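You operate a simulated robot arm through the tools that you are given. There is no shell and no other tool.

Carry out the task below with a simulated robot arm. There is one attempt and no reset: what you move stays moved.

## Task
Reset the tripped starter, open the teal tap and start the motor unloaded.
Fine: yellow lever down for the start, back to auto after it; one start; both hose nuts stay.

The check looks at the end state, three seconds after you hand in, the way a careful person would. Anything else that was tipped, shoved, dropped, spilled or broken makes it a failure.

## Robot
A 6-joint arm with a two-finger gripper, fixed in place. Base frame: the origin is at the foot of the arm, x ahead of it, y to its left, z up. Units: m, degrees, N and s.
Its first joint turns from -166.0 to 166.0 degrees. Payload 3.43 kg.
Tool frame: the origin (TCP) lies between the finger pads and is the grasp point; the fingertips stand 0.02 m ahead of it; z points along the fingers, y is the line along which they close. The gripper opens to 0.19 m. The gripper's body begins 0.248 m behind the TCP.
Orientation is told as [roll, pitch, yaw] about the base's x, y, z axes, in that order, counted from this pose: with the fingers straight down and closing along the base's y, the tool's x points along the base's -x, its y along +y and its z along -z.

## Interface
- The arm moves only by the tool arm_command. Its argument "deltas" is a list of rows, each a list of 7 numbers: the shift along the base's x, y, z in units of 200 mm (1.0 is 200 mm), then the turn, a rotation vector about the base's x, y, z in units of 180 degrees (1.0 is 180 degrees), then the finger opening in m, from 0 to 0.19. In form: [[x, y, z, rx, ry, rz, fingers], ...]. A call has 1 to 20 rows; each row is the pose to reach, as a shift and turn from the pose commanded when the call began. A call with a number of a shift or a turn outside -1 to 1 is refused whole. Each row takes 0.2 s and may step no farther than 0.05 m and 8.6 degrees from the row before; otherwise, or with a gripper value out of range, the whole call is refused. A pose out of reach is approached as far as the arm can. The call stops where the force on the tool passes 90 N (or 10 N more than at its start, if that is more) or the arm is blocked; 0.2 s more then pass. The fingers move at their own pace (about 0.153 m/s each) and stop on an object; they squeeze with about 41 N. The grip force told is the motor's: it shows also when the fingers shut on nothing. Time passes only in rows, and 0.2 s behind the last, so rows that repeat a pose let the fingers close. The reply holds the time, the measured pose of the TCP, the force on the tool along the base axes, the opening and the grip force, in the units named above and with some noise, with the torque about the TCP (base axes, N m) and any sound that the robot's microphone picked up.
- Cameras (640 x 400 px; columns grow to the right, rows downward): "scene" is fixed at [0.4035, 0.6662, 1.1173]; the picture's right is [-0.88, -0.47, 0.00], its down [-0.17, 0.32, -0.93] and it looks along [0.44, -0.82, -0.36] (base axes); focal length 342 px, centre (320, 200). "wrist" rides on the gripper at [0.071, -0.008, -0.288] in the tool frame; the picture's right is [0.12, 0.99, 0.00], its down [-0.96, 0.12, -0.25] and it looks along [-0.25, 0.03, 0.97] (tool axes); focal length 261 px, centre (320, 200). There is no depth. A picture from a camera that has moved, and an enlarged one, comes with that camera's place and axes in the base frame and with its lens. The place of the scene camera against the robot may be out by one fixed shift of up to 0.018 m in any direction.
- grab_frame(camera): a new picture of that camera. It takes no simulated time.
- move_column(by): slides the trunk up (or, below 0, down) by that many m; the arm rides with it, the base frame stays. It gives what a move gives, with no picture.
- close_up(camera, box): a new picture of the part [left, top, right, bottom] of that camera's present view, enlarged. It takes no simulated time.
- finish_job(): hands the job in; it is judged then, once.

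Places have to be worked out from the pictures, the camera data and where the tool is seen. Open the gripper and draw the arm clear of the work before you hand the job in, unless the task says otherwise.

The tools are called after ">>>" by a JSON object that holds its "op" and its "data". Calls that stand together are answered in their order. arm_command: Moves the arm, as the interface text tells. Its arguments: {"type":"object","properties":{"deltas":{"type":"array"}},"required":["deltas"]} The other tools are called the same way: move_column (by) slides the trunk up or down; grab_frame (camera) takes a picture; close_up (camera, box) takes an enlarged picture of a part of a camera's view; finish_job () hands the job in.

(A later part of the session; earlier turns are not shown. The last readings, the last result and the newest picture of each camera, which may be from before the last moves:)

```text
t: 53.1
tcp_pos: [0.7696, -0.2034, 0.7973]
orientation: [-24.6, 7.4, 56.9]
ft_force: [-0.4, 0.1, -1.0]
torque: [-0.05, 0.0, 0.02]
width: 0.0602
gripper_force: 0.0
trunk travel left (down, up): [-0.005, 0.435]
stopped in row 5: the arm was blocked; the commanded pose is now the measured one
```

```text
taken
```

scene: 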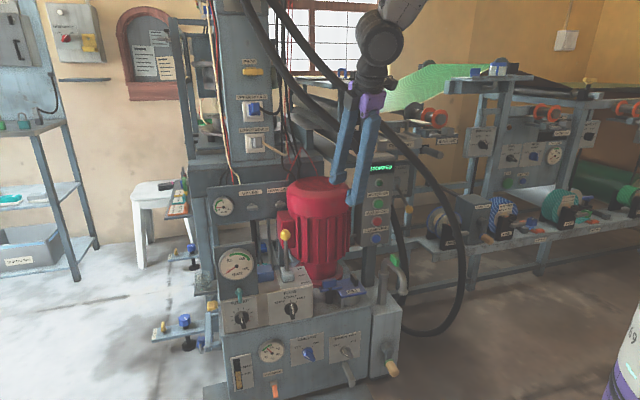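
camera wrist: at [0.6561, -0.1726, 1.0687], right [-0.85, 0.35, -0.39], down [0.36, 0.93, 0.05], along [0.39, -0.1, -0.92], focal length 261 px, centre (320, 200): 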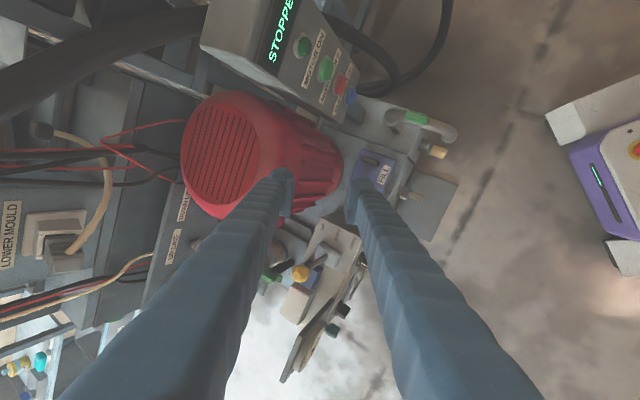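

The second move was stopped: "arm was blocked" at (0.770, -0.203, 0.797), with no force at the tool, so something may touch an arm link or a wrist joint lagged. I look closely before doing anything else.

>>> {"op": "close_up", "data": {"camera": "scene", "box": [290, 0, 470, 220]}}

>>> {"op": "close_up", "data": {"camera": "wrist", "box": [160, 0, 460, 240]}}

>>> {"op": "close_up", "data": {"camera": "scene", "box": [330, 60, 420, 220]}}

```text
1.82 times, centred on (380, 110) of scene
camera zoom: at [0.4035, 0.6662, 1.1173], right [-0.88, -0.47, 0.0], down [-0.17, 0.32, -0.93], along [0.44, -0.82, -0.36], focal length 623 px, centre (211, 364)
```

zoom: 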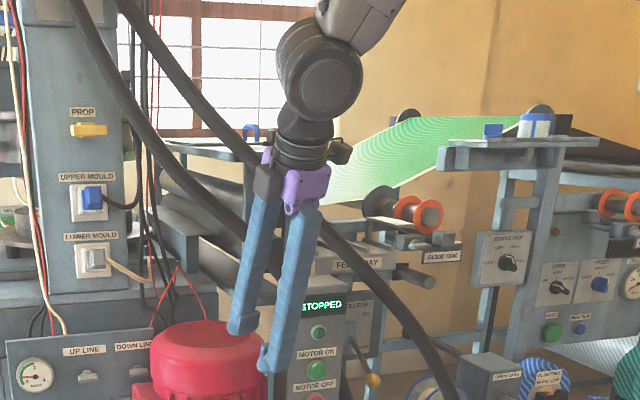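

```text
1.67 times, centred on (310, 120) of wrist
camera zoom: at [0.6561, -0.1726, 1.0687], right [-0.85, 0.35, -0.39], down [0.36, 0.93, 0.05], along [0.39, -0.1, -0.92], focal length 434 px, centre (337, 333)
```

zoom: 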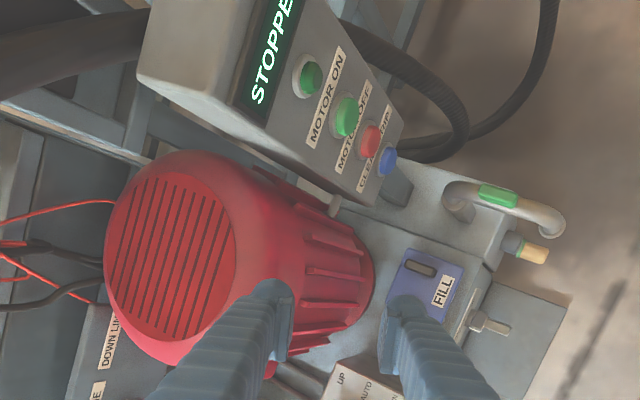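

```text
2.50 times, centred on (375, 140) of scene
camera zoom: at [0.4035, 0.6662, 1.1173], right [-0.88, -0.47, 0.0], down [-0.17, 0.32, -0.93], along [0.44, -0.82, -0.36], focal length 856 px, centre (182, 350)
```

zoom: 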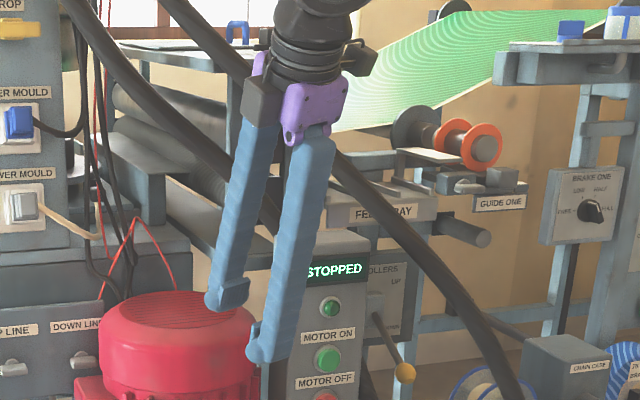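

Nothing is touched; the forearm and tool are nearly in line there (a wrist singularity), which explains the block. I go back to the 40° tilt while moving out toward the lever, in small steps.

>>> {"op": "arm_command", "data": {"deltas": [[0.05, 0.123, -0.017, -0.0043, -0.0185, -0.0109, 0.06], [0.1, 0.246, -0.034, -0.0086, -0.0369, -0.0219, 0.06], [0.15, 0.369, -0.051, -0.0128, -0.0554, -0.0328, 0.06], [0.2, 0.492, -0.068, -0.0171, -0.0738, -0.0438, 0.06], [0.25, 0.615, -0.085, -0.0214, -0.0923, -0.0547, 0.06]]}}

>>> {"op": "grab_frame", "data": {"camera": "scene"}}

>>> {"op": "grab_frame", "data": {"camera": "wrist"}}

```text
t: 54.3
tcp_pos: [0.821, -0.0819, 0.7791]
orientation: [-40.0, -0.1, 46.0]
ft_force: [0.0, -0.1, -0.6]
torque: [0.13, -0.03, 0.1]
width: 0.0602
gripper_force: 0.1
trunk travel left (down, up): [-0.005, 0.435]
```

```text
taken
```

scene: 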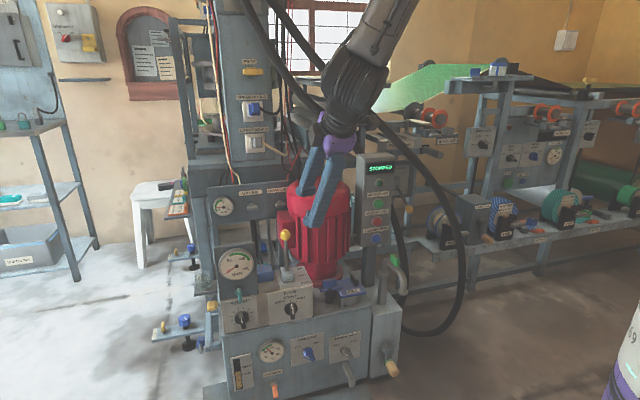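

```text
taken
camera wrist: at [0.6422, -0.0081, 1.0043], right [-0.63, 0.44, -0.64], down [0.49, 0.86, 0.12], along [0.6, -0.24, -0.76], focal length 261 px, centre (320, 200)
```

wrist: 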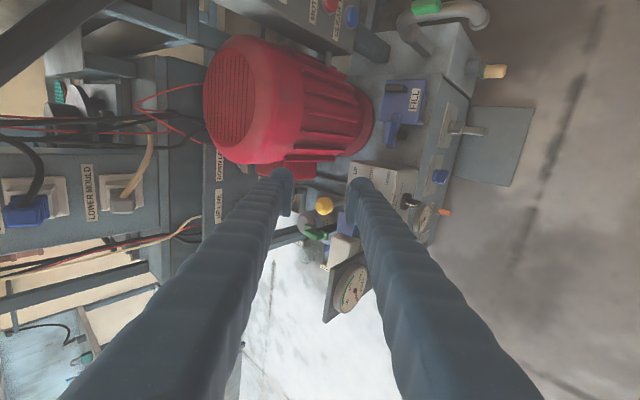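

Recovered at the 40° tilt with the ball in view. I move to a pre-grasp 0.10 m short of the lever ball while reducing the tilt to 20°, in small steps.

>>> {"op": "arm_command", "data": {"deltas": [[0.073, 0.004, -0.036, 0.0154, 0.016, 0, 0.06], [0.146, 0.008, -0.072, 0.0309, 0.032, 0, 0.06], [0.219, 0.012, -0.108, 0.0463, 0.0479, 0, 0.06], [0.292, 0.016, -0.144, 0.0618, 0.0639, 0, 0.06], [0.365, 0.02, -0.18, 0.0772, 0.0799, 0, 0.06]]}}

>>> {"op": "grab_frame", "data": {"camera": "wrist"}}

>>> {"op": "close_up", "data": {"camera": "wrist", "box": [240, 130, 400, 250]}}

>>> {"op": "close_up", "data": {"camera": "scene", "box": [240, 150, 360, 320]}}

```text
t: 55.5
tcp_pos: [0.8912, -0.0775, 0.7431]
orientation: [-19.9, -0.1, 46.0]
ft_force: [-0.3, 0.3, -0.8]
torque: [-0.08, 0.0, -0.02]
width: 0.0598
gripper_force: 0.0
trunk travel left (down, up): [-0.005, 0.435]
```

```text
taken
camera wrist: at [0.7777, -0.0652, 1.0167], right [-0.75, 0.56, -0.34], down [0.53, 0.83, 0.2], along [0.39, -0.03, -0.92], focal length 261 px, centre (320, 200)
```

wrist: 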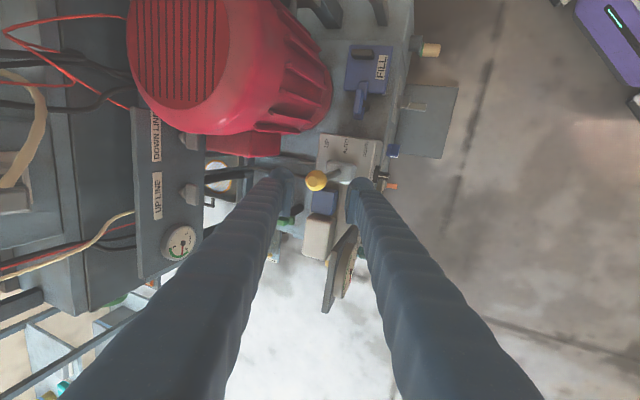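

```text
3.33 times, centred on (320, 190) of wrist
camera zoom: at [0.7777, -0.0652, 1.0167], right [-0.75, 0.56, -0.34], down [0.53, 0.83, 0.2], along [0.39, -0.03, -0.92], focal length 869 px, centre (320, 233)
```

zoom: 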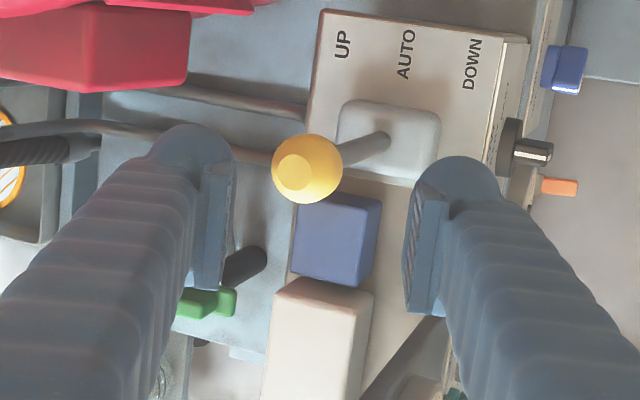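

```text
2.35 times, centred on (300, 235) of scene
camera zoom: at [0.4035, 0.6662, 1.1173], right [-0.88, -0.47, 0.0], down [-0.17, 0.32, -0.93], along [0.44, -0.82, -0.36], focal length 806 px, centre (367, 118)
```

zoom: 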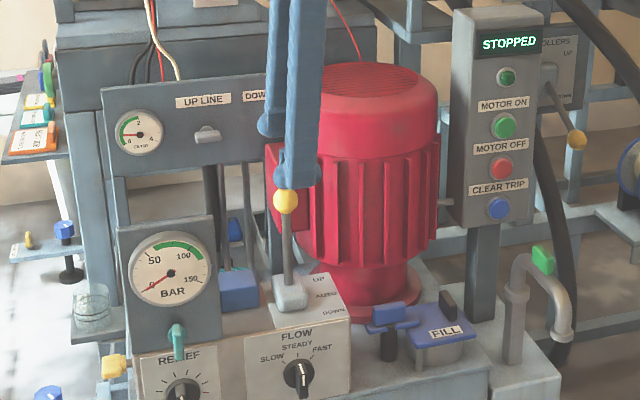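

The lever ball is within 5 mm of the tool axis, between the open fingers. I correct that and descend onto it, stopping before closing to look.

>>> {"op": "arm_command", "data": {"deltas": [[0.033, -0.032, -0.111, 0, 0, 0, 0.06], [0.066, -0.064, -0.222, 0, 0, 0, 0.06], [0.099, -0.095, -0.333, 0, 0, 0, 0.06], [0.1315, -0.127, -0.444, 0, 0, 0, 0.06]]}}

>>> {"op": "close_up", "data": {"camera": "wrist", "box": [240, 130, 400, 250]}}

>>> {"op": "close_up", "data": {"camera": "scene", "box": [240, 190, 340, 310]}}

```text
t: 56.5
tcp_pos: [0.919, -0.1028, 0.6543]
orientation: [-20.0, -0.2, 45.9]
ft_force: [-0.2, -0.3, 0.5]
torque: [-0.02, 0.01, -0.02]
width: 0.0601
gripper_force: 0.1
trunk travel left (down, up): [-0.005, 0.435]
```

```text
3.33 times, centred on (320, 190) of wrist
camera zoom: at [0.8047, -0.0904, 0.9273], right [-0.75, 0.56, -0.34], down [0.53, 0.83, 0.2], along [0.39, -0.03, -0.92], focal length 869 px, centre (320, 233)
```

zoom: 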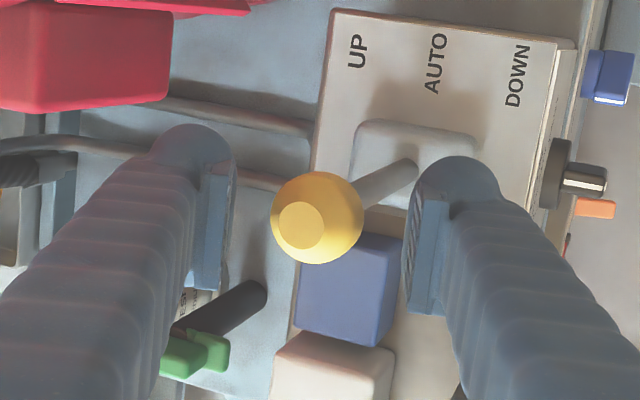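

```text
3.33 times, centred on (290, 250) of scene
camera zoom: at [0.4035, 0.6662, 1.1173], right [-0.88, -0.47, 0.0], down [-0.17, 0.32, -0.93], along [0.44, -0.82, -0.36], focal length 1142 px, centre (420, 33)
```

zoom: 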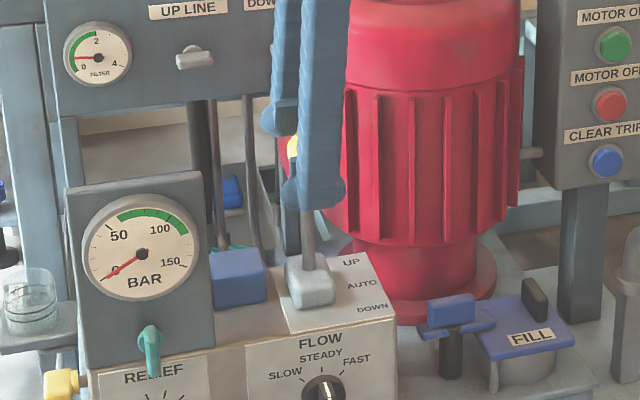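

The ball is centred between the pads. I close on it.

>>> {"op": "arm_command", "data": {"deltas": [[0, 0, 0, 0, 0, 0, 0.04], [0, 0, 0, 0, 0, 0, 0.02], [0, 0, 0, 0, 0, 0, 0.01], [0, 0, 0, 0, 0, 0, 0.01]]}}

```text
t: 57.5
tcp_pos: [0.9182, -0.1019, 0.6538]
orientation: [-19.9, -0.2, 46.1]
ft_force: [3.7, 1.0, -3.0]
torque: [0.02, -0.09, 0.04]
width: 0.0282
gripper_force: 44.7
trunk travel left (down, up): [-0.005, 0.435]
```

The ball is gripped (28 mm, AUTO pose recorded as TCP (0.918, -0.102, 0.654)). I pull it toward the front (DOWN) along an arc, first about 10°, watching the force.

>>> {"op": "arm_command", "data": {"deltas": [[-0.0227, 0.0219, -0.0007, 0, 0, 0, 0.01], [-0.0453, 0.0438, -0.0028, 0, 0, 0, 0.01], [-0.068, 0.0657, -0.0062, 0, 0, 0, 0.01], [-0.0906, 0.0876, -0.011, 0, 0, 0, 0.01]]}}

>>> {"op": "close_up", "data": {"camera": "scene", "box": [240, 190, 340, 310]}}

```text
t: 58.5
tcp_pos: [0.9016, -0.0855, 0.6497]
orientation: [-19.9, 0.0, 45.9]
ft_force: [9.7, -2.4, -27.5]
torque: [-0.16, -0.24, 0.11]
width: 0.0277
gripper_force: 45.2
trunk travel left (down, up): [-0.005, 0.435]
```

```text
3.33 times, centred on (290, 250) of scene
camera zoom: at [0.4035, 0.6662, 1.1173], right [-0.88, -0.47, 0.0], down [-0.17, 0.32, -0.93], along [0.44, -0.82, -0.36], focal length 1142 px, centre (420, 33)
```

zoom: 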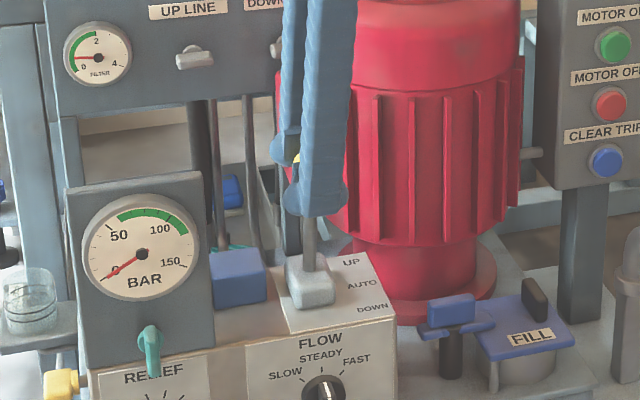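

The lever is moving; the vertical load (-27 N) says the ball's arc drops faster than mine. I continue with a steeper drop.

>>> {"op": "arm_command", "data": {"deltas": [[0, 0, -0.008, 0, 0, 0, 0.01], [-0.018, 0.0174, -0.014, 0, 0, 0, 0.01], [-0.0442, 0.0427, -0.026, 0, 0, 0, 0.01], [-0.0712, 0.0688, -0.04, 0, 0, 0, 0.01]]}}

>>> {"op": "close_up", "data": {"camera": "scene", "box": [240, 190, 340, 310]}}

>>> {"op": "close_up", "data": {"camera": "wrist", "box": [240, 130, 400, 250]}}

```text
t: 59.5
tcp_pos: [0.8865, -0.0715, 0.6429]
orientation: [-19.9, -0.1, 45.9]
ft_force: [4.9, -8.8, -17.7]
torque: [-0.56, 0.02, -0.12]
width: 0.0273
gripper_force: 44.9
trunk travel left (down, up): [-0.005, 0.435]
```

```text
3.33 times, centred on (290, 250) of scene
camera zoom: at [0.4035, 0.6662, 1.1173], right [-0.88, -0.47, 0.0], down [-0.17, 0.32, -0.93], along [0.44, -0.82, -0.36], focal length 1142 px, centre (420, 33)
```

zoom: 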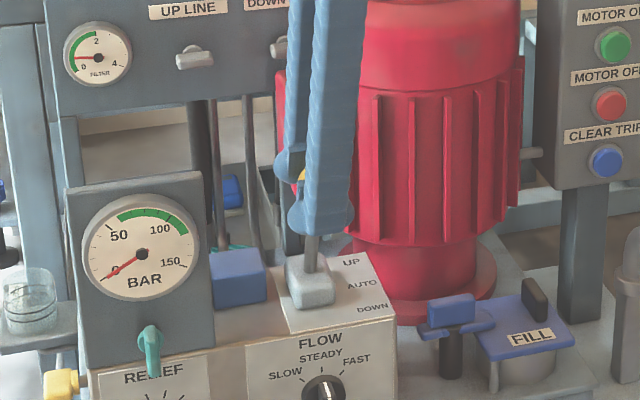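

```text
3.33 times, centred on (320, 190) of wrist
camera zoom: at [0.7735, -0.0585, 0.9164], right [-0.75, 0.56, -0.34], down [0.53, 0.83, 0.19], along [0.39, -0.03, -0.92], focal length 869 px, centre (320, 233)
```

zoom: 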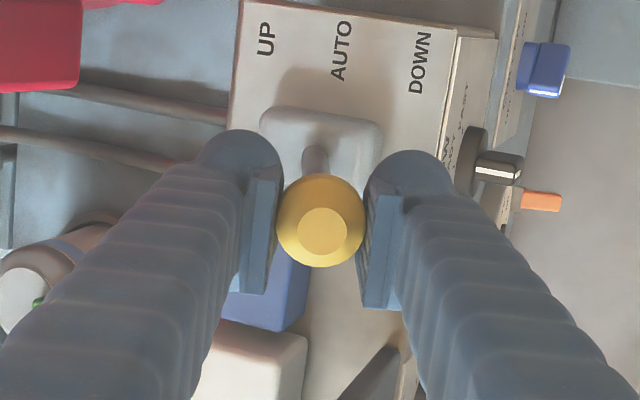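

Still moving smoothly (about 18-20°). I continue another 15 mm toward DOWN.

>>> {"op": "arm_command", "data": {"deltas": [[-0.0135, 0.013, -0.012, 0, 0, 0, 0.01], [-0.027, 0.0261, -0.021, 0, 0, 0, 0.01], [-0.0404, 0.0391, -0.031, 0, 0, 0, 0.01], [-0.0539, 0.0521, -0.041, 0, 0, 0, 0.01]]}}

>>> {"op": "close_up", "data": {"camera": "scene", "box": [240, 190, 340, 310]}}

>>> {"op": "close_up", "data": {"camera": "wrist", "box": [240, 130, 400, 250]}}

```text
t: 60.5
tcp_pos: [0.8782, -0.061, 0.6362]
orientation: [-19.9, -0.1, 45.9]
ft_force: [8.3, -7.9, -17.4]
torque: [-0.38, -0.35, -0.07]
width: 0.027
gripper_force: 44.9
trunk travel left (down, up): [-0.005, 0.435]
```

```text
3.33 times, centred on (290, 250) of scene
camera zoom: at [0.4035, 0.6662, 1.1173], right [-0.88, -0.47, 0.0], down [-0.17, 0.32, -0.93], along [0.44, -0.82, -0.36], focal length 1142 px, centre (420, 33)
```

zoom: 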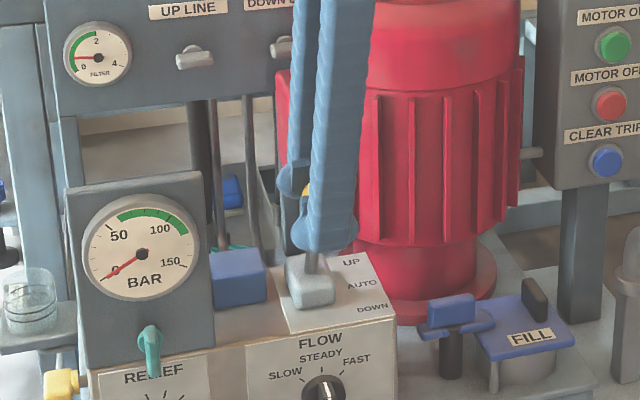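

```text
3.33 times, centred on (320, 190) of wrist
camera zoom: at [0.763, -0.0485, 0.9091], right [-0.75, 0.56, -0.34], down [0.53, 0.82, 0.2], along [0.39, -0.03, -0.92], focal length 869 px, centre (320, 233)
```

zoom: 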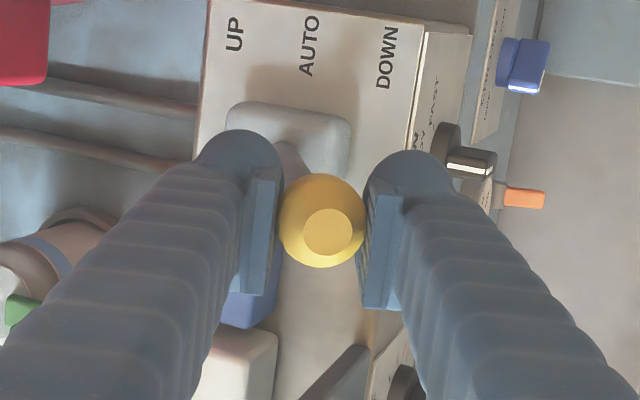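

No end stop yet (about 25-30° of tilt, steady 12 N). I go on in small steps, watching for a rise in force.

>>> {"op": "arm_command", "data": {"deltas": [[-0.0108, 0.0104, -0.012, 0, 0, 0, 0.01], [-0.0216, 0.0209, -0.022, 0, 0, 0, 0.01], [-0.0324, 0.0313, -0.032, 0, 0, 0, 0.01]]}}

>>> {"op": "close_up", "data": {"camera": "wrist", "box": [240, 130, 400, 250]}}

```text
t: 61.3
tcp_pos: [0.8743, -0.0589, 0.6327]
orientation: [-20.2, -0.4, 45.9]
ft_force: [46.4, -48.0, 7.7]
torque: [-0.58, 0.36, -0.01]
width: 0.0272
gripper_force: 45.1
trunk travel left (down, up): [-0.005, 0.435]
```

```text
3.33 times, centred on (320, 190) of wrist
camera zoom: at [0.7586, -0.0459, 0.9061], right [-0.75, 0.56, -0.34], down [0.53, 0.82, 0.2], along [0.4, -0.03, -0.92], focal length 869 px, centre (320, 233)
```

zoom: 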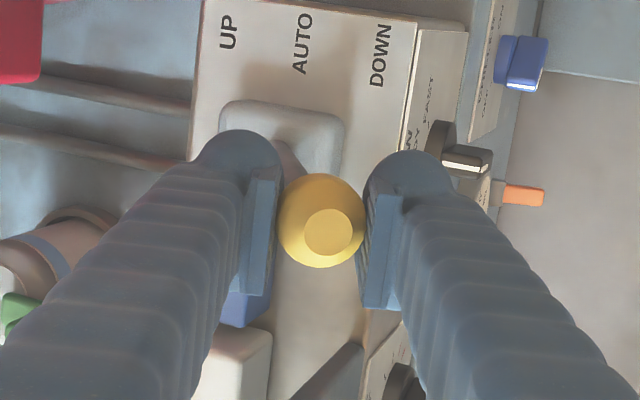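

The end stop is felt (67 N), so the lever is fully DOWN. I relax 3 mm and open the fingers to see whether it stays.

>>> {"op": "arm_command", "data": {"deltas": [[0.0126, -0.0122, 0.006, 0, 0, 0, 0.01], [0.0144, -0.0139, 0.006, 0, 0, 0, 0.02], [0.0144, -0.0139, 0.006, 0, 0, 0, 0.035], [0.0144, -0.0139, 0.006, 0, 0, 0, 0.06], [0.0144, -0.0139, 0.006, 0, 0, 0, 0.06]]}}

>>> {"op": "close_up", "data": {"camera": "wrist", "box": [240, 130, 400, 250]}}

>>> {"op": "close_up", "data": {"camera": "scene", "box": [240, 190, 340, 310]}}

```text
t: 62.5
tcp_pos: [0.871, -0.0568, 0.6324]
orientation: [-20.0, -0.1, 46.0]
ft_force: [0.9, -0.4, 0.3]
torque: [0.02, -0.02, 0.0]
width: 0.0598
gripper_force: 0.1
trunk travel left (down, up): [-0.005, 0.435]
```

```text
3.33 times, centred on (320, 190) of wrist
camera zoom: at [0.7574, -0.0441, 0.9048], right [-0.75, 0.56, -0.34], down [0.53, 0.83, 0.19], along [0.39, -0.03, -0.92], focal length 869 px, centre (320, 233)
```

zoom: 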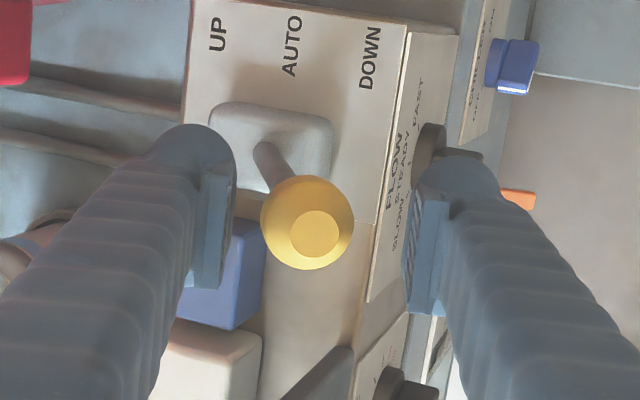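

```text
3.33 times, centred on (290, 250) of scene
camera zoom: at [0.4035, 0.6662, 1.1173], right [-0.88, -0.47, 0.0], down [-0.17, 0.32, -0.93], along [0.44, -0.82, -0.36], focal length 1142 px, centre (420, 33)
```

zoom: 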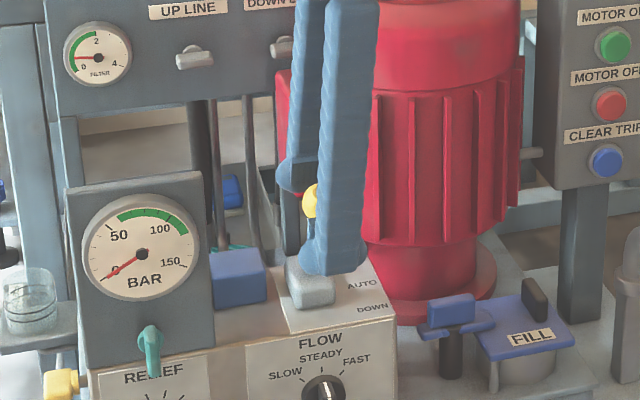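

The lever stays DOWN on its own. I withdraw upward along the tool axis, then return to the 40° tilt in front of the machine for pressing MOTOR ON.

>>> {"op": "arm_command", "data": {"deltas": [[-0.034, 0.033, 0.129, 0, 0, 0, 0.06], [-0.068, 0.066, 0.259, 0, 0, 0, 0.06], [-0.101, 0.098, 0.388, 0, 0, 0, 0.06], [-0.135, 0.131, 0.517, 0, 0, 0, 0.06], [-0.179, 0.112, 0.562, -0.0154, -0.016, 0, 0.06], [-0.223, 0.093, 0.606, -0.0309, -0.032, 0, 0.04], [-0.267, 0.073, 0.651, -0.0463, -0.0479, 0, 0.02], [-0.311, 0.054, 0.695, -0.0618, -0.0639, 0, 0.0], [-0.355, 0.035, 0.74, -0.0772, -0.0799, 0, 0.0]]}}

>>> {"op": "grab_frame", "data": {"camera": "scene"}}

>>> {"op": "grab_frame", "data": {"camera": "wrist"}}

```text
t: 64.5
tcp_pos: [0.8016, -0.049, 0.7808]
orientation: [-40.0, -0.2, 46.0]
ft_force: [0.1, 1.1, -0.4]
torque: [0.02, 0.0, -0.01]
width: 0.0002
gripper_force: 34.5
trunk travel left (down, up): [-0.005, 0.435]
```

```text
taken
```

scene: 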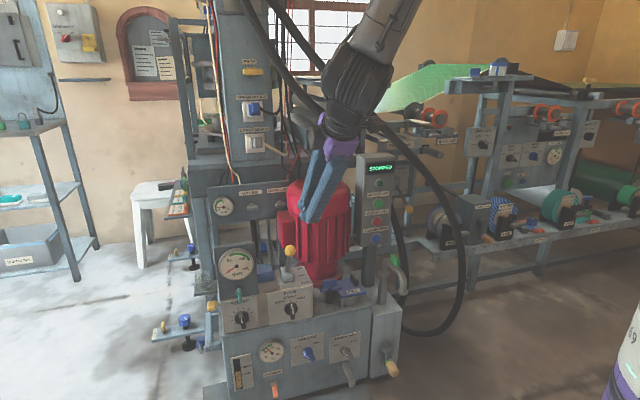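

```text
taken
camera wrist: at [0.6246, 0.0241, 1.0064], right [-0.63, 0.44, -0.64], down [0.49, 0.86, 0.12], along [0.6, -0.24, -0.76], focal length 261 px, centre (320, 200)
```

wrist: 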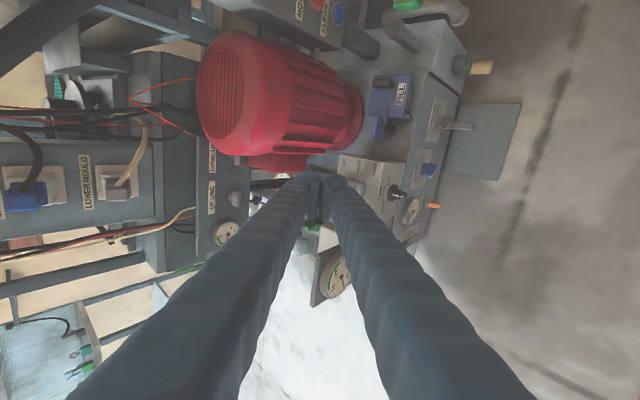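

The lever looks forward (DOWN). I verify it in an enlargement and move out front toward the control box at the 40° tilt.

>>> {"op": "close_up", "data": {"camera": "scene", "box": [240, 190, 340, 310]}}

>>> {"op": "arm_command", "data": {"deltas": [[-0.13, 0.05, -0.05, 0, 0, 0, 0], [-0.27, 0.1, -0.1, 0, 0, 0, 0], [-0.4, 0.1, -0.15, 0, 0, 0, 0], [-0.5, 0.0, -0.18, 0, 0, 0, 0], [-0.6, -0.1, -0.2, 0, 0, 0, 0], [-0.7, -0.25, -0.2, 0, 0, 0, 0], [-0.78, -0.42, -0.2, 0, 0, 0, 0]]}}

```text
3.33 times, centred on (290, 250) of scene
camera zoom: at [0.4035, 0.6662, 1.1173], right [-0.88, -0.47, 0.0], down [-0.17, 0.32, -0.93], along [0.44, -0.82, -0.36], focal length 1142 px, centre (420, 33)
```

zoom: 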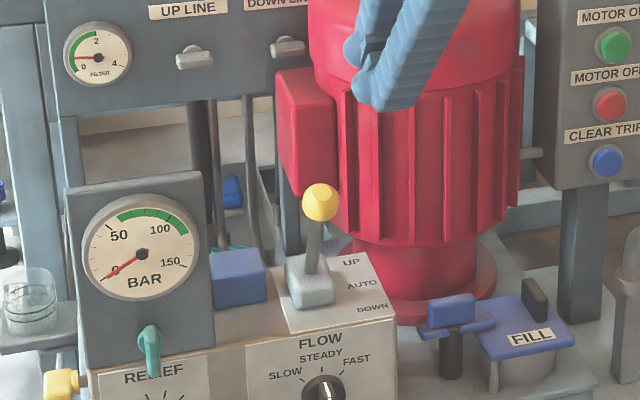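

```text
t: 66.1
tcp_pos: [0.6465, -0.1341, 0.7411]
orientation: [-40.0, -0.1, 45.9]
ft_force: [-0.3, 0.3, 0.7]
torque: [-0.11, -0.01, -0.06]
width: 0.0001
gripper_force: 34.3
trunk travel left (down, up): [-0.005, 0.435]
```

The lever is clearly DOWN. I continue to a point about 8 cm short of MOTOR ON.

>>> {"op": "arm_command", "data": {"deltas": [[0.0, -0.2, 0.03, 0, 0, 0, 0], [0.01, -0.4, 0.05, 0, 0, 0, 0], [0.04, -0.6, 0.05, 0, 0, 0, 0], [0.08, -0.8, 0.03, 0, 0, 0, 0], [0.118, -1.0, 0.01, 0, 0, 0, 0]]}}

>>> {"op": "close_up", "data": {"camera": "wrist", "box": [220, 100, 420, 225]}}

>>> {"op": "close_up", "data": {"camera": "scene", "box": [340, 130, 420, 270]}}

```text
t: 67.3
tcp_pos: [0.6698, -0.3313, 0.7417]
orientation: [-40.0, -0.2, 46.1]
ft_force: [0.0, 1.1, 0.2]
torque: [-0.12, -0.02, -0.06]
width: 0.0
gripper_force: 34.4
trunk travel left (down, up): [-0.005, 0.435]
```

```text
3.20 times, centred on (320, 162) of wrist
camera zoom: at [0.4919, -0.2587, 0.9672], right [-0.63, 0.44, -0.64], down [0.49, 0.86, 0.12], along [0.6, -0.24, -0.76], focal length 834 px, centre (320, 320)
```

zoom: 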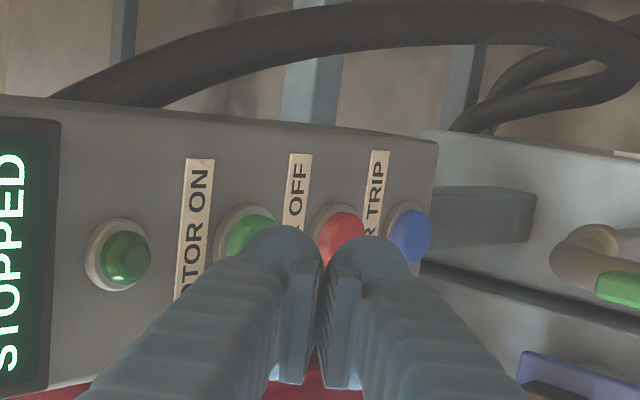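

```text
2.86 times, centred on (380, 200) of scene
camera zoom: at [0.4035, 0.6662, 1.1173], right [-0.88, -0.47, 0.0], down [-0.17, 0.32, -0.93], along [0.44, -0.82, -0.36], focal length 979 px, centre (149, 200)
```

zoom: 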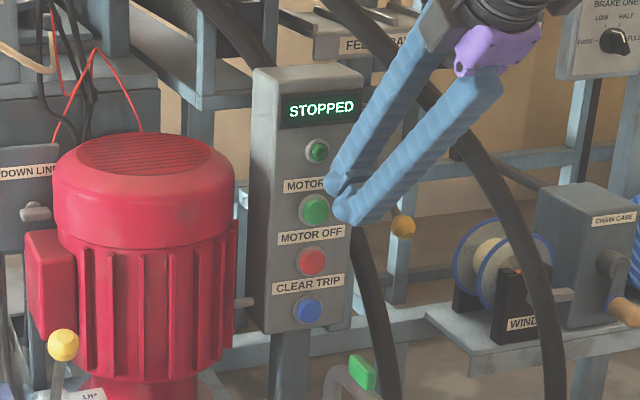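

Aligned as for the previous press. I move down and forward to about 1 cm short of the MOTOR ON button.

>>> {"op": "arm_command", "data": {"deltas": [[0.0365, -0.043, -0.075, 0, 0, 0, 0], [0.073, -0.087, -0.149, 0, 0, 0, 0], [0.1095, -0.13, -0.224, 0, 0, 0, 0], [0.143, -0.17, -0.2985, 0, 0, 0, 0]]}}

>>> {"op": "close_up", "data": {"camera": "wrist", "box": [240, 110, 400, 210]}}

>>> {"op": "close_up", "data": {"camera": "scene", "box": [340, 150, 420, 250]}}

```text
t: 68.3
tcp_pos: [0.6972, -0.3683, 0.6835]
orientation: [-39.9, -0.1, 46.0]
ft_force: [0.6, 0.0, 0.3]
torque: [0.0, 0.03, -0.01]
width: 0.0001
gripper_force: 34.0
trunk travel left (down, up): [-0.005, 0.435]
```

```text
4.00 times, centred on (320, 160) of wrist
camera zoom: at [0.5198, -0.2943, 0.9083], right [-0.63, 0.44, -0.64], down [0.49, 0.86, 0.12], along [0.6, -0.24, -0.76], focal length 1043 px, centre (320, 360)
```

zoom: 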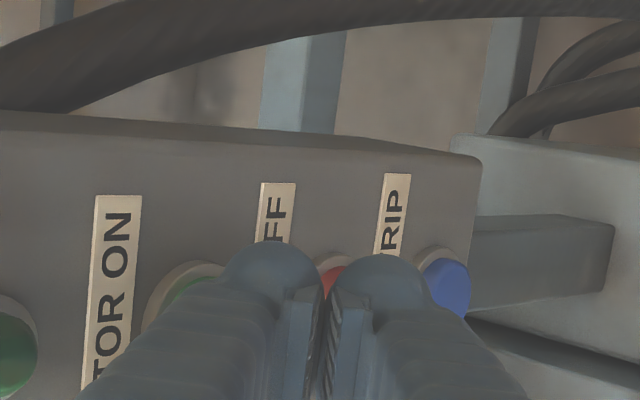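

```text
4.00 times, centred on (380, 200) of scene
camera zoom: at [0.4035, 0.6662, 1.1173], right [-0.88, -0.47, 0.0], down [-0.17, 0.32, -0.93], along [0.44, -0.82, -0.36], focal length 1370 px, centre (80, 200)
```

zoom: 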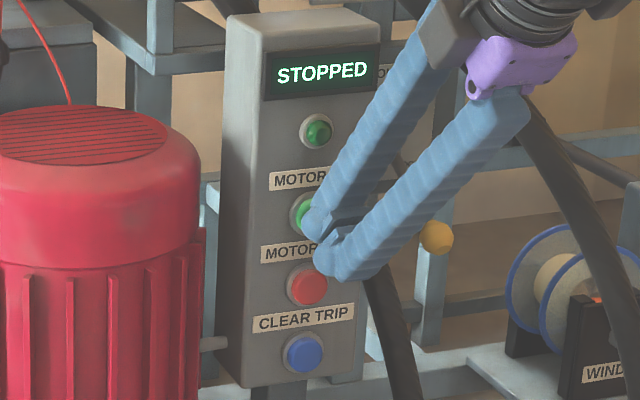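

The upper fingertip is in front of MOTOR ON and clear of MOTOR OFF. With the trip cleared, tap open and lever down, I creep forward for the single start press.

>>> {"op": "arm_command", "data": {"deltas": [[0.0108, -0.0104, 0, 0, 0, 0, 0], [0.0216, -0.0208, 0, 0, 0, 0, 0], [0.0324, -0.0313, 0, 0, 0, 0, 0]]}}

>>> {"op": "close_up", "data": {"camera": "scene", "box": [340, 150, 420, 250]}}

```text
t: 69.1
tcp_pos: [0.704, -0.3754, 0.6823]
orientation: [-40.0, -0.1, 46.0]
ft_force: [0.0, 0.6, -0.3]
torque: [-0.04, 0.0, 0.02]
width: 0.0
gripper_force: 34.2
trunk travel left (down, up): [-0.005, 0.435]
```

```text
4.00 times, centred on (380, 200) of scene
camera zoom: at [0.4035, 0.6662, 1.1173], right [-0.88, -0.47, 0.0], down [-0.17, 0.32, -0.93], along [0.44, -0.82, -0.36], focal length 1370 px, centre (80, 200)
```

zoom: 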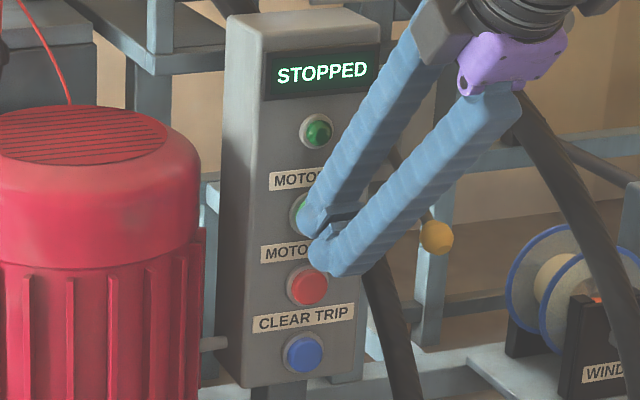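

No contact yet. I continue in small steps.

>>> {"op": "arm_command", "data": {"deltas": [[0.0072, -0.007, 0, 0, 0, 0, 0], [0.0144, -0.0139, 0, 0, 0, 0, 0]]}}

>>> {"op": "close_up", "data": {"camera": "scene", "box": [340, 150, 420, 250]}}

```text
t: 69.7
tcp_pos: [0.7077, -0.3776, 0.681]
orientation: [-39.9, -0.1, 46.0]
ft_force: [-3.0, 3.5, 1.9]
torque: [-0.07, -0.05, 0.01]
width: 0.0
gripper_force: 34.8
trunk travel left (down, up): [-0.005, 0.435]
heard: click
```

```text
4.00 times, centred on (380, 200) of scene
camera zoom: at [0.4035, 0.6662, 1.1173], right [-0.88, -0.47, 0.0], down [-0.17, 0.32, -0.93], along [0.44, -0.82, -0.36], focal length 1370 px, centre (80, 200)
```

zoom: 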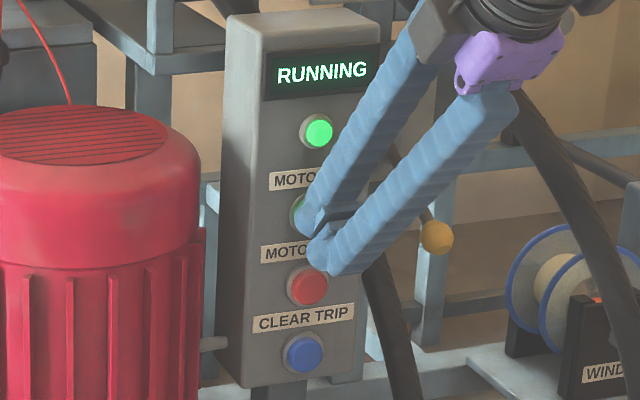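

The display reads RUNNING and the lamp is lit. I back straight off the button, then withdraw along the tool axis.

>>> {"op": "arm_command", "data": {"deltas": [[-0.027, 0.026, 0, 0, 0, 0, 0], [-0.072, 0.07, 0.03, 0, 0, 0, 0], [-0.146, 0.141, 0.153, 0, 0, 0, 0], [-0.239, 0.231, 0.306, 0, 0, 0, 0], [-0.25, 0.4, 0.32, 0, 0, 0, 0], [-0.27, 0.6, 0.33, 0, 0, 0, 0], [-0.28, 0.8, 0.33, 0, 0, 0, 0], [-0.29, 1.0, 0.32, 0, 0, 0, 0]]}}

>>> {"op": "grab_frame", "data": {"camera": "scene"}}

```text
t: 71.5
tcp_pos: [0.6478, -0.1785, 0.7467]
orientation: [-39.9, -0.2, 46.0]
ft_force: [-0.4, -1.1, 0.4]
torque: [0.13, 0.02, 0.09]
width: 0.0
gripper_force: 33.8
trunk travel left (down, up): [-0.005, 0.435]
```

```text
taken
```

scene: 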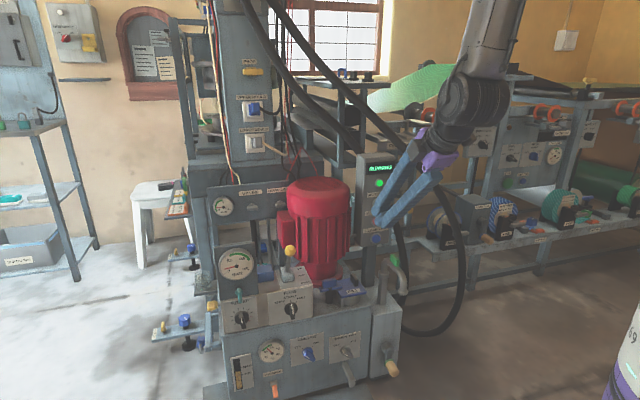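

The motor is running and the arm is clear. I retrace the front path back toward the lever and check the gauges.

>>> {"op": "arm_command", "data": {"deltas": [[-0.011, 0.2275, -0.03, 0, 0, 0, 0], [0.069, 0.3975, -0.03, 0, 0, 0, 0], [0.169, 0.5475, -0.03, 0, 0, 0, 0.02], [0.269, 0.6475, -0.01, 0, 0, 0, 0.06], [0.369, 0.7475, 0.02, 0, 0, 0, 0.06], [0.499, 0.7475, 0.07, 0, 0, 0, 0.06], [0.639, 0.6975, 0.12, 0, 0, 0, 0.06], [0.769, 0.6475, 0.17, 0, 0, 0, 0.06]]}}

>>> {"op": "close_up", "data": {"camera": "scene", "box": [200, 180, 330, 340]}}

>>> {"op": "close_up", "data": {"camera": "scene", "box": [340, 140, 420, 270]}}

```text
t: 73.3
tcp_pos: [0.8023, -0.0478, 0.7786]
orientation: [-40.0, -0.1, 46.0]
ft_force: [0.2, 0.7, -0.1]
torque: [-0.04, -0.03, 0.02]
width: 0.0598
gripper_force: 0.0
trunk travel left (down, up): [-0.005, 0.435]
```

```text
2.50 times, centred on (265, 260) of scene
camera zoom: at [0.4035, 0.6662, 1.1173], right [-0.88, -0.47, 0.0], down [-0.17, 0.32, -0.93], along [0.44, -0.82, -0.36], focal length 856 px, centre (458, 50)
```

zoom: 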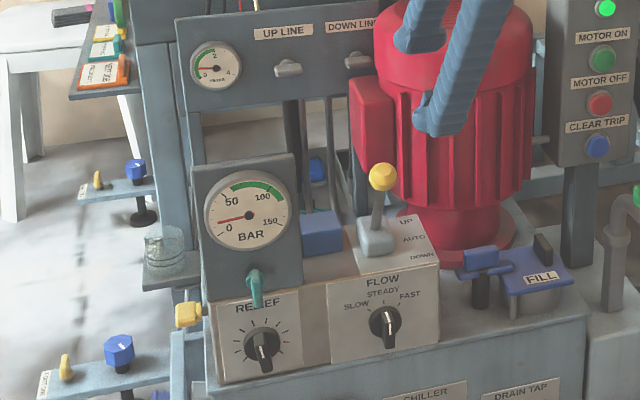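

```text
3.08 times, centred on (380, 205) of scene
camera zoom: at [0.4035, 0.6662, 1.1173], right [-0.88, -0.47, 0.0], down [-0.17, 0.32, -0.93], along [0.44, -0.82, -0.36], focal length 1054 px, centre (135, 185)
```

zoom: 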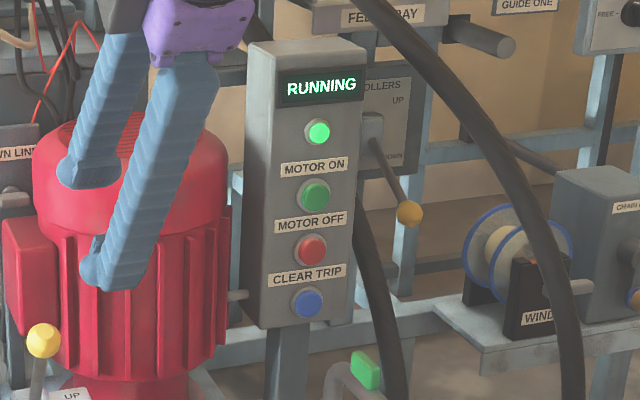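

The pressure gauge now shows a low running pressure (unloaded) and the display RUNNING. I go to the pre-grasp 0.10 m short of the ball in its DOWN position at 20° tilt.

>>> {"op": "arm_command", "data": {"deltas": [[0.047, 0.013, -0.052, 0.0154, 0.016, 0, 0.06], [0.095, 0.025, -0.104, 0.0309, 0.032, 0, 0.06], [0.142, 0.038, -0.156, 0.0463, 0.0479, 0, 0.06], [0.19, 0.051, -0.208, 0.0618, 0.0639, 0, 0.06], [0.237, 0.0635, -0.26, 0.0772, 0.0799, 0, 0.06]]}}

>>> {"op": "close_up", "data": {"camera": "wrist", "box": [240, 130, 400, 250]}}

```text
t: 74.5
tcp_pos: [0.8496, -0.0337, 0.727]
orientation: [-20.0, -0.1, 46.0]
ft_force: [-0.6, 0.1, -0.3]
torque: [-0.03, -0.01, -0.02]
width: 0.0598
gripper_force: 0.1
trunk travel left (down, up): [-0.005, 0.435]
```

```text
3.33 times, centred on (320, 190) of wrist
camera zoom: at [0.7349, -0.0215, 1.0005], right [-0.75, 0.56, -0.34], down [0.53, 0.83, 0.2], along [0.39, -0.03, -0.92], focal length 869 px, centre (320, 233)
```

zoom: 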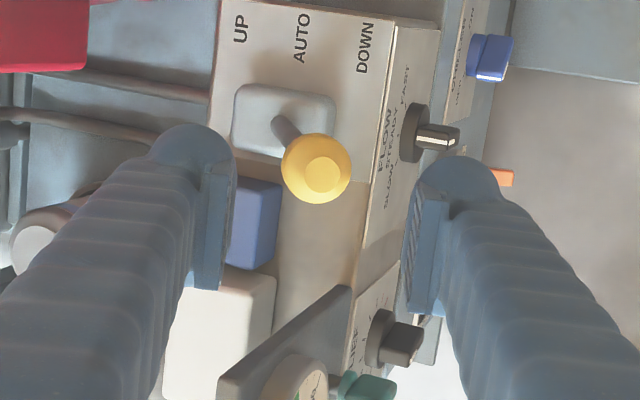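

The ball is on the tool axis. I descend and close on it.

>>> {"op": "arm_command", "data": {"deltas": [[0.03, -0.0285, -0.113, 0, 0, 0, 0.06], [0.059, -0.057, -0.226, 0, 0, 0, 0.06], [0.089, -0.0855, -0.338, 0, 0, 0, 0.06], [0.118, -0.114, -0.451, 0, 0, 0, 0.06], [0.118, -0.114, -0.451, 0, 0, 0, 0.03], [0.118, -0.114, -0.451, 0, 0, 0, 0.01], [0.118, -0.114, -0.451, 0, 0, 0, 0.01]]}}

>>> {"op": "close_up", "data": {"camera": "wrist", "box": [240, 130, 400, 250]}}

```text
t: 76.1
tcp_pos: [0.8733, -0.0589, 0.6373]
orientation: [-20.0, -0.1, 45.9]
ft_force: [4.9, -7.4, 0.2]
torque: [-0.13, -0.01, 0.01]
width: 0.0289
gripper_force: 45.0
trunk travel left (down, up): [-0.005, 0.435]
```

```text
3.33 times, centred on (320, 190) of wrist
camera zoom: at [0.7593, -0.0457, 0.9102], right [-0.75, 0.56, -0.34], down [0.53, 0.83, 0.2], along [0.39, -0.03, -0.92], focal length 869 px, centre (320, 233)
```

zoom: 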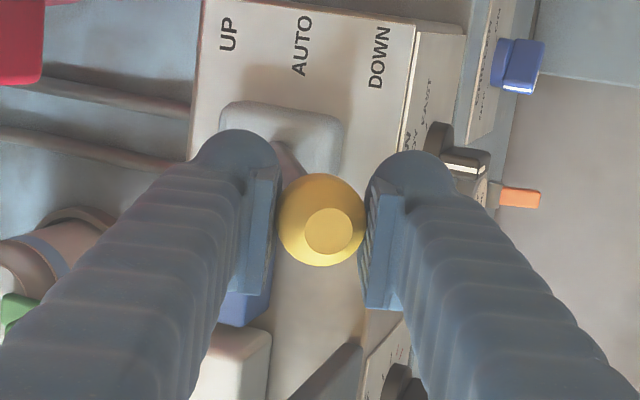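

Gripped again. I bring the lever back along the same arc, first most of the way toward AUTO, watching the force.

>>> {"op": "arm_command", "data": {"deltas": [[0.0188, -0.0182, 0.014, 0, 0, 0, 0.01], [0.0377, -0.0365, 0.026, 0, 0, 0, 0.01], [0.0557, -0.0538, 0.036, 0, 0, 0, 0.01], [0.0737, -0.0712, 0.045, 0, 0, 0, 0.01], [0.0917, -0.0886, 0.053, 0, 0, 0, 0.01], [0.1096, -0.106, 0.06, 0, 0, 0, 0.01], [0.1276, -0.1233, 0.065, 0, 0, 0, 0.01], [0.1456, -0.1407, 0.07, 0, 0, 0, 0.01]]}}

>>> {"op": "close_up", "data": {"camera": "wrist", "box": [240, 130, 400, 250]}}

```text
t: 77.9
tcp_pos: [0.902, -0.0868, 0.6504]
orientation: [-19.8, 0.0, 46.0]
ft_force: [-4.5, -4.9, -24.6]
torque: [0.38, 0.35, -0.04]
width: 0.0273
gripper_force: 45.1
trunk travel left (down, up): [-0.005, 0.435]
```

```text
3.33 times, centred on (320, 190) of wrist
camera zoom: at [0.7888, -0.0738, 0.9231], right [-0.75, 0.56, -0.34], down [0.53, 0.82, 0.19], along [0.39, -0.03, -0.92], focal length 869 px, centre (320, 233)
```

zoom: 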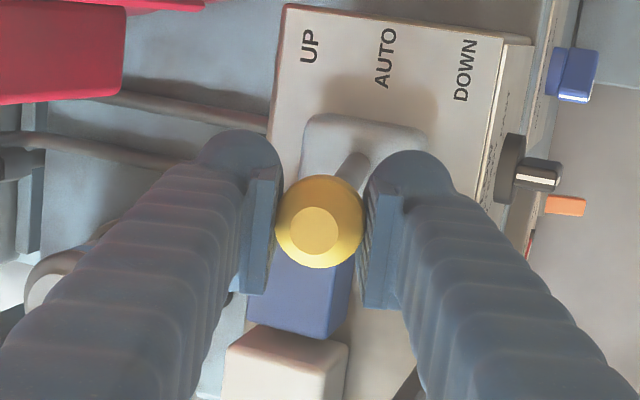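

About 22 mm remain to the recorded AUTO pose. I finish the return, a touch lower to relieve the vertical load.

>>> {"op": "arm_command", "data": {"deltas": [[0.02, -0.0193, -0.003, 0, 0, 0, 0.01], [0.04, -0.0386, -0.002, 0, 0, 0, 0.01], [0.06, -0.0579, 0.0, 0, 0, 0, 0.01], [0.08, -0.0766, 0.0, 0, 0, 0, 0.01]]}}

>>> {"op": "close_up", "data": {"camera": "wrist", "box": [240, 130, 400, 250]}}

>>> {"op": "close_up", "data": {"camera": "scene", "box": [240, 190, 340, 310]}}

```text
t: 78.9
tcp_pos: [0.9196, -0.1023, 0.6509]
orientation: [-19.9, -0.1, 45.9]
ft_force: [-9.1, -7.7, -16.9]
torque: [0.26, 0.11, -0.2]
width: 0.0268
gripper_force: 44.7
trunk travel left (down, up): [-0.005, 0.435]
```

```text
3.33 times, centred on (320, 190) of wrist
camera zoom: at [0.805, -0.09, 0.9245], right [-0.75, 0.56, -0.34], down [0.53, 0.82, 0.19], along [0.39, -0.03, -0.92], focal length 869 px, centre (320, 233)
```

zoom: 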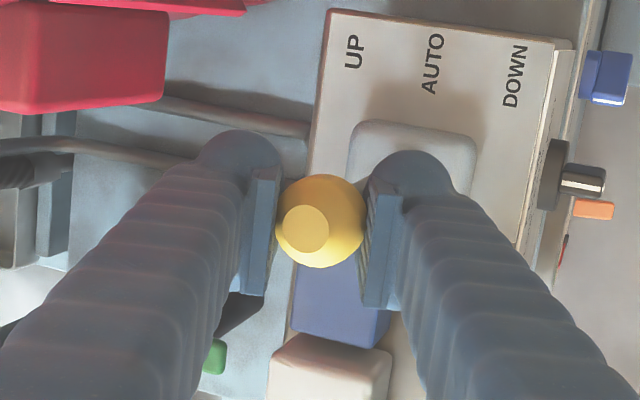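

```text
3.33 times, centred on (290, 250) of scene
camera zoom: at [0.4035, 0.6662, 1.1173], right [-0.88, -0.47, 0.0], down [-0.17, 0.32, -0.93], along [0.44, -0.82, -0.36], focal length 1142 px, centre (420, 33)
```

zoom: 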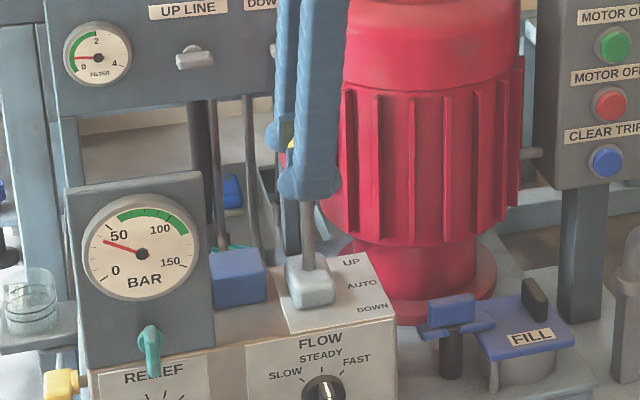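

The lever is upright at AUTO again and the BAR gauge is climbing. I open the fingers and compare the ball position with the original.

>>> {"op": "arm_command", "data": {"deltas": [[0, 0, 0, 0, 0, 0, 0.03], [0, 0, 0, 0, 0, 0, 0.045], [0, 0, 0, 0, 0, 0, 0.06], [0, 0, 0, 0, 0, 0, 0.06]]}}

>>> {"op": "close_up", "data": {"camera": "wrist", "box": [240, 130, 400, 250]}}

>>> {"op": "close_up", "data": {"camera": "scene", "box": [200, 150, 420, 298]}}

```text
t: 79.9
tcp_pos: [0.9183, -0.1017, 0.6526]
orientation: [-19.9, -0.1, 46.0]
ft_force: [0.0, -0.6, -0.9]
torque: [-0.01, 0.01, 0.01]
width: 0.0599
gripper_force: 0.0
trunk travel left (down, up): [-0.005, 0.435]
```

```text
3.33 times, centred on (320, 190) of wrist
camera zoom: at [0.8049, -0.0889, 0.9252], right [-0.75, 0.56, -0.34], down [0.53, 0.83, 0.2], along [0.39, -0.03, -0.92], focal length 869 px, centre (320, 233)
```

zoom: 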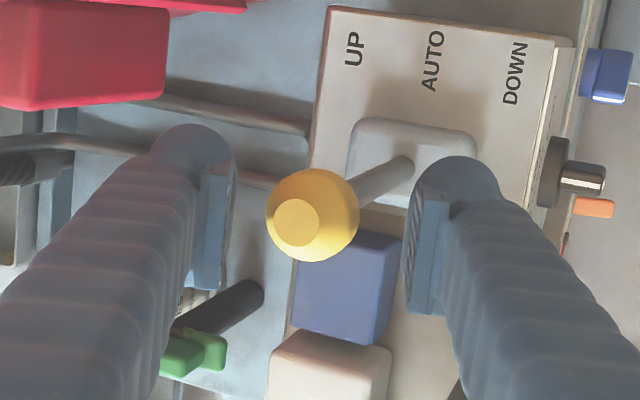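

```text
2.70 times, centred on (310, 224) of scene
camera zoom: at [0.4035, 0.6662, 1.1173], right [-0.88, -0.47, 0.0], down [-0.17, 0.32, -0.93], along [0.44, -0.82, -0.36], focal length 926 px, centre (347, 135)
```

zoom: 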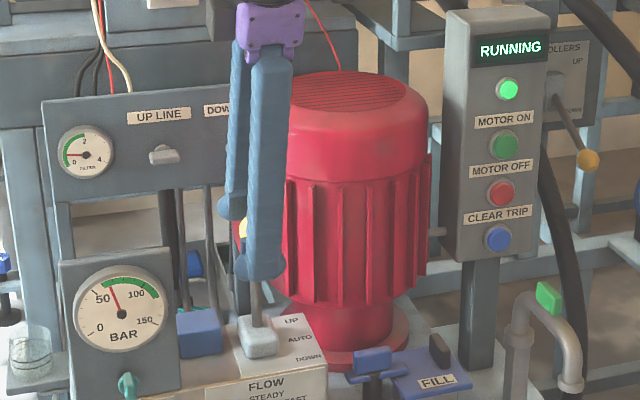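

The ball is back within about 1 mm of its original place and the display still says RUNNING with pressure rising toward the green band. I withdraw upward along the tool axis and tilt back out.

>>> {"op": "arm_command", "data": {"deltas": [[-0.034, 0.033, 0.129, 0, 0, 0, 0.06], [-0.068, 0.066, 0.259, 0, 0, 0, 0.06], [-0.101, 0.098, 0.388, 0, 0, 0, 0.06], [-0.135, 0.131, 0.517, 0, 0, 0, 0.06], [-0.2, 0.131, 0.56, -0.0154, -0.016, 0, 0.06], [-0.27, 0.131, 0.6, -0.0309, -0.032, 0, 0.06], [-0.34, 0.131, 0.64, -0.0463, -0.0479, 0, 0.06], [-0.41, 0.131, 0.68, -0.0618, -0.0639, 0, 0.06], [-0.48, 0.131, 0.72, -0.0772, -0.0799, 0, 0.06]]}}

>>> {"op": "close_up", "data": {"camera": "scene", "box": [200, 150, 420, 298]}}

>>> {"op": "close_up", "data": {"camera": "scene", "box": [240, 190, 340, 310]}}

```text
t: 81.9
tcp_pos: [0.8203, -0.0747, 0.7959]
orientation: [-40.0, -0.2, 46.0]
ft_force: [0.2, -0.8, -0.2]
torque: [0.06, 0.0, 0.0]
width: 0.0601
gripper_force: 0.0
trunk travel left (down, up): [-0.005, 0.435]
```

```text
2.70 times, centred on (310, 224) of scene
camera zoom: at [0.4035, 0.6662, 1.1173], right [-0.88, -0.47, 0.0], down [-0.17, 0.32, -0.93], along [0.44, -0.82, -0.36], focal length 926 px, centre (347, 135)
```

zoom: 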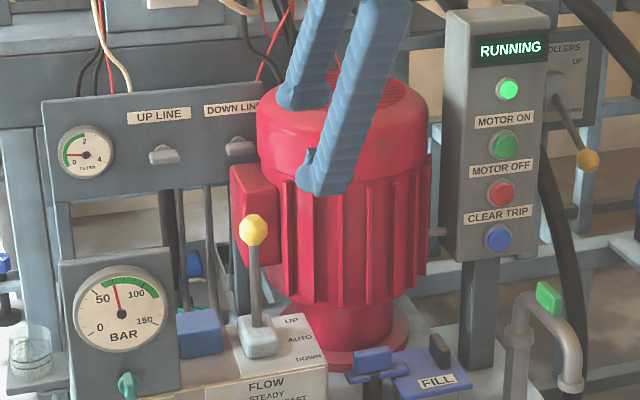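

```text
3.33 times, centred on (290, 250) of scene
camera zoom: at [0.4035, 0.6662, 1.1173], right [-0.88, -0.47, 0.0], down [-0.17, 0.32, -0.93], along [0.44, -0.82, -0.36], focal length 1142 px, centre (420, 33)
```

zoom: 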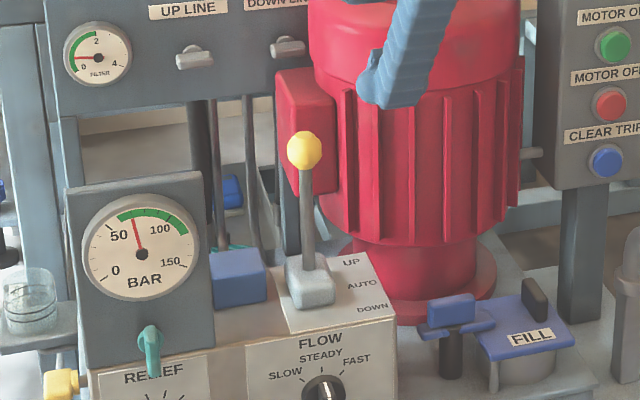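

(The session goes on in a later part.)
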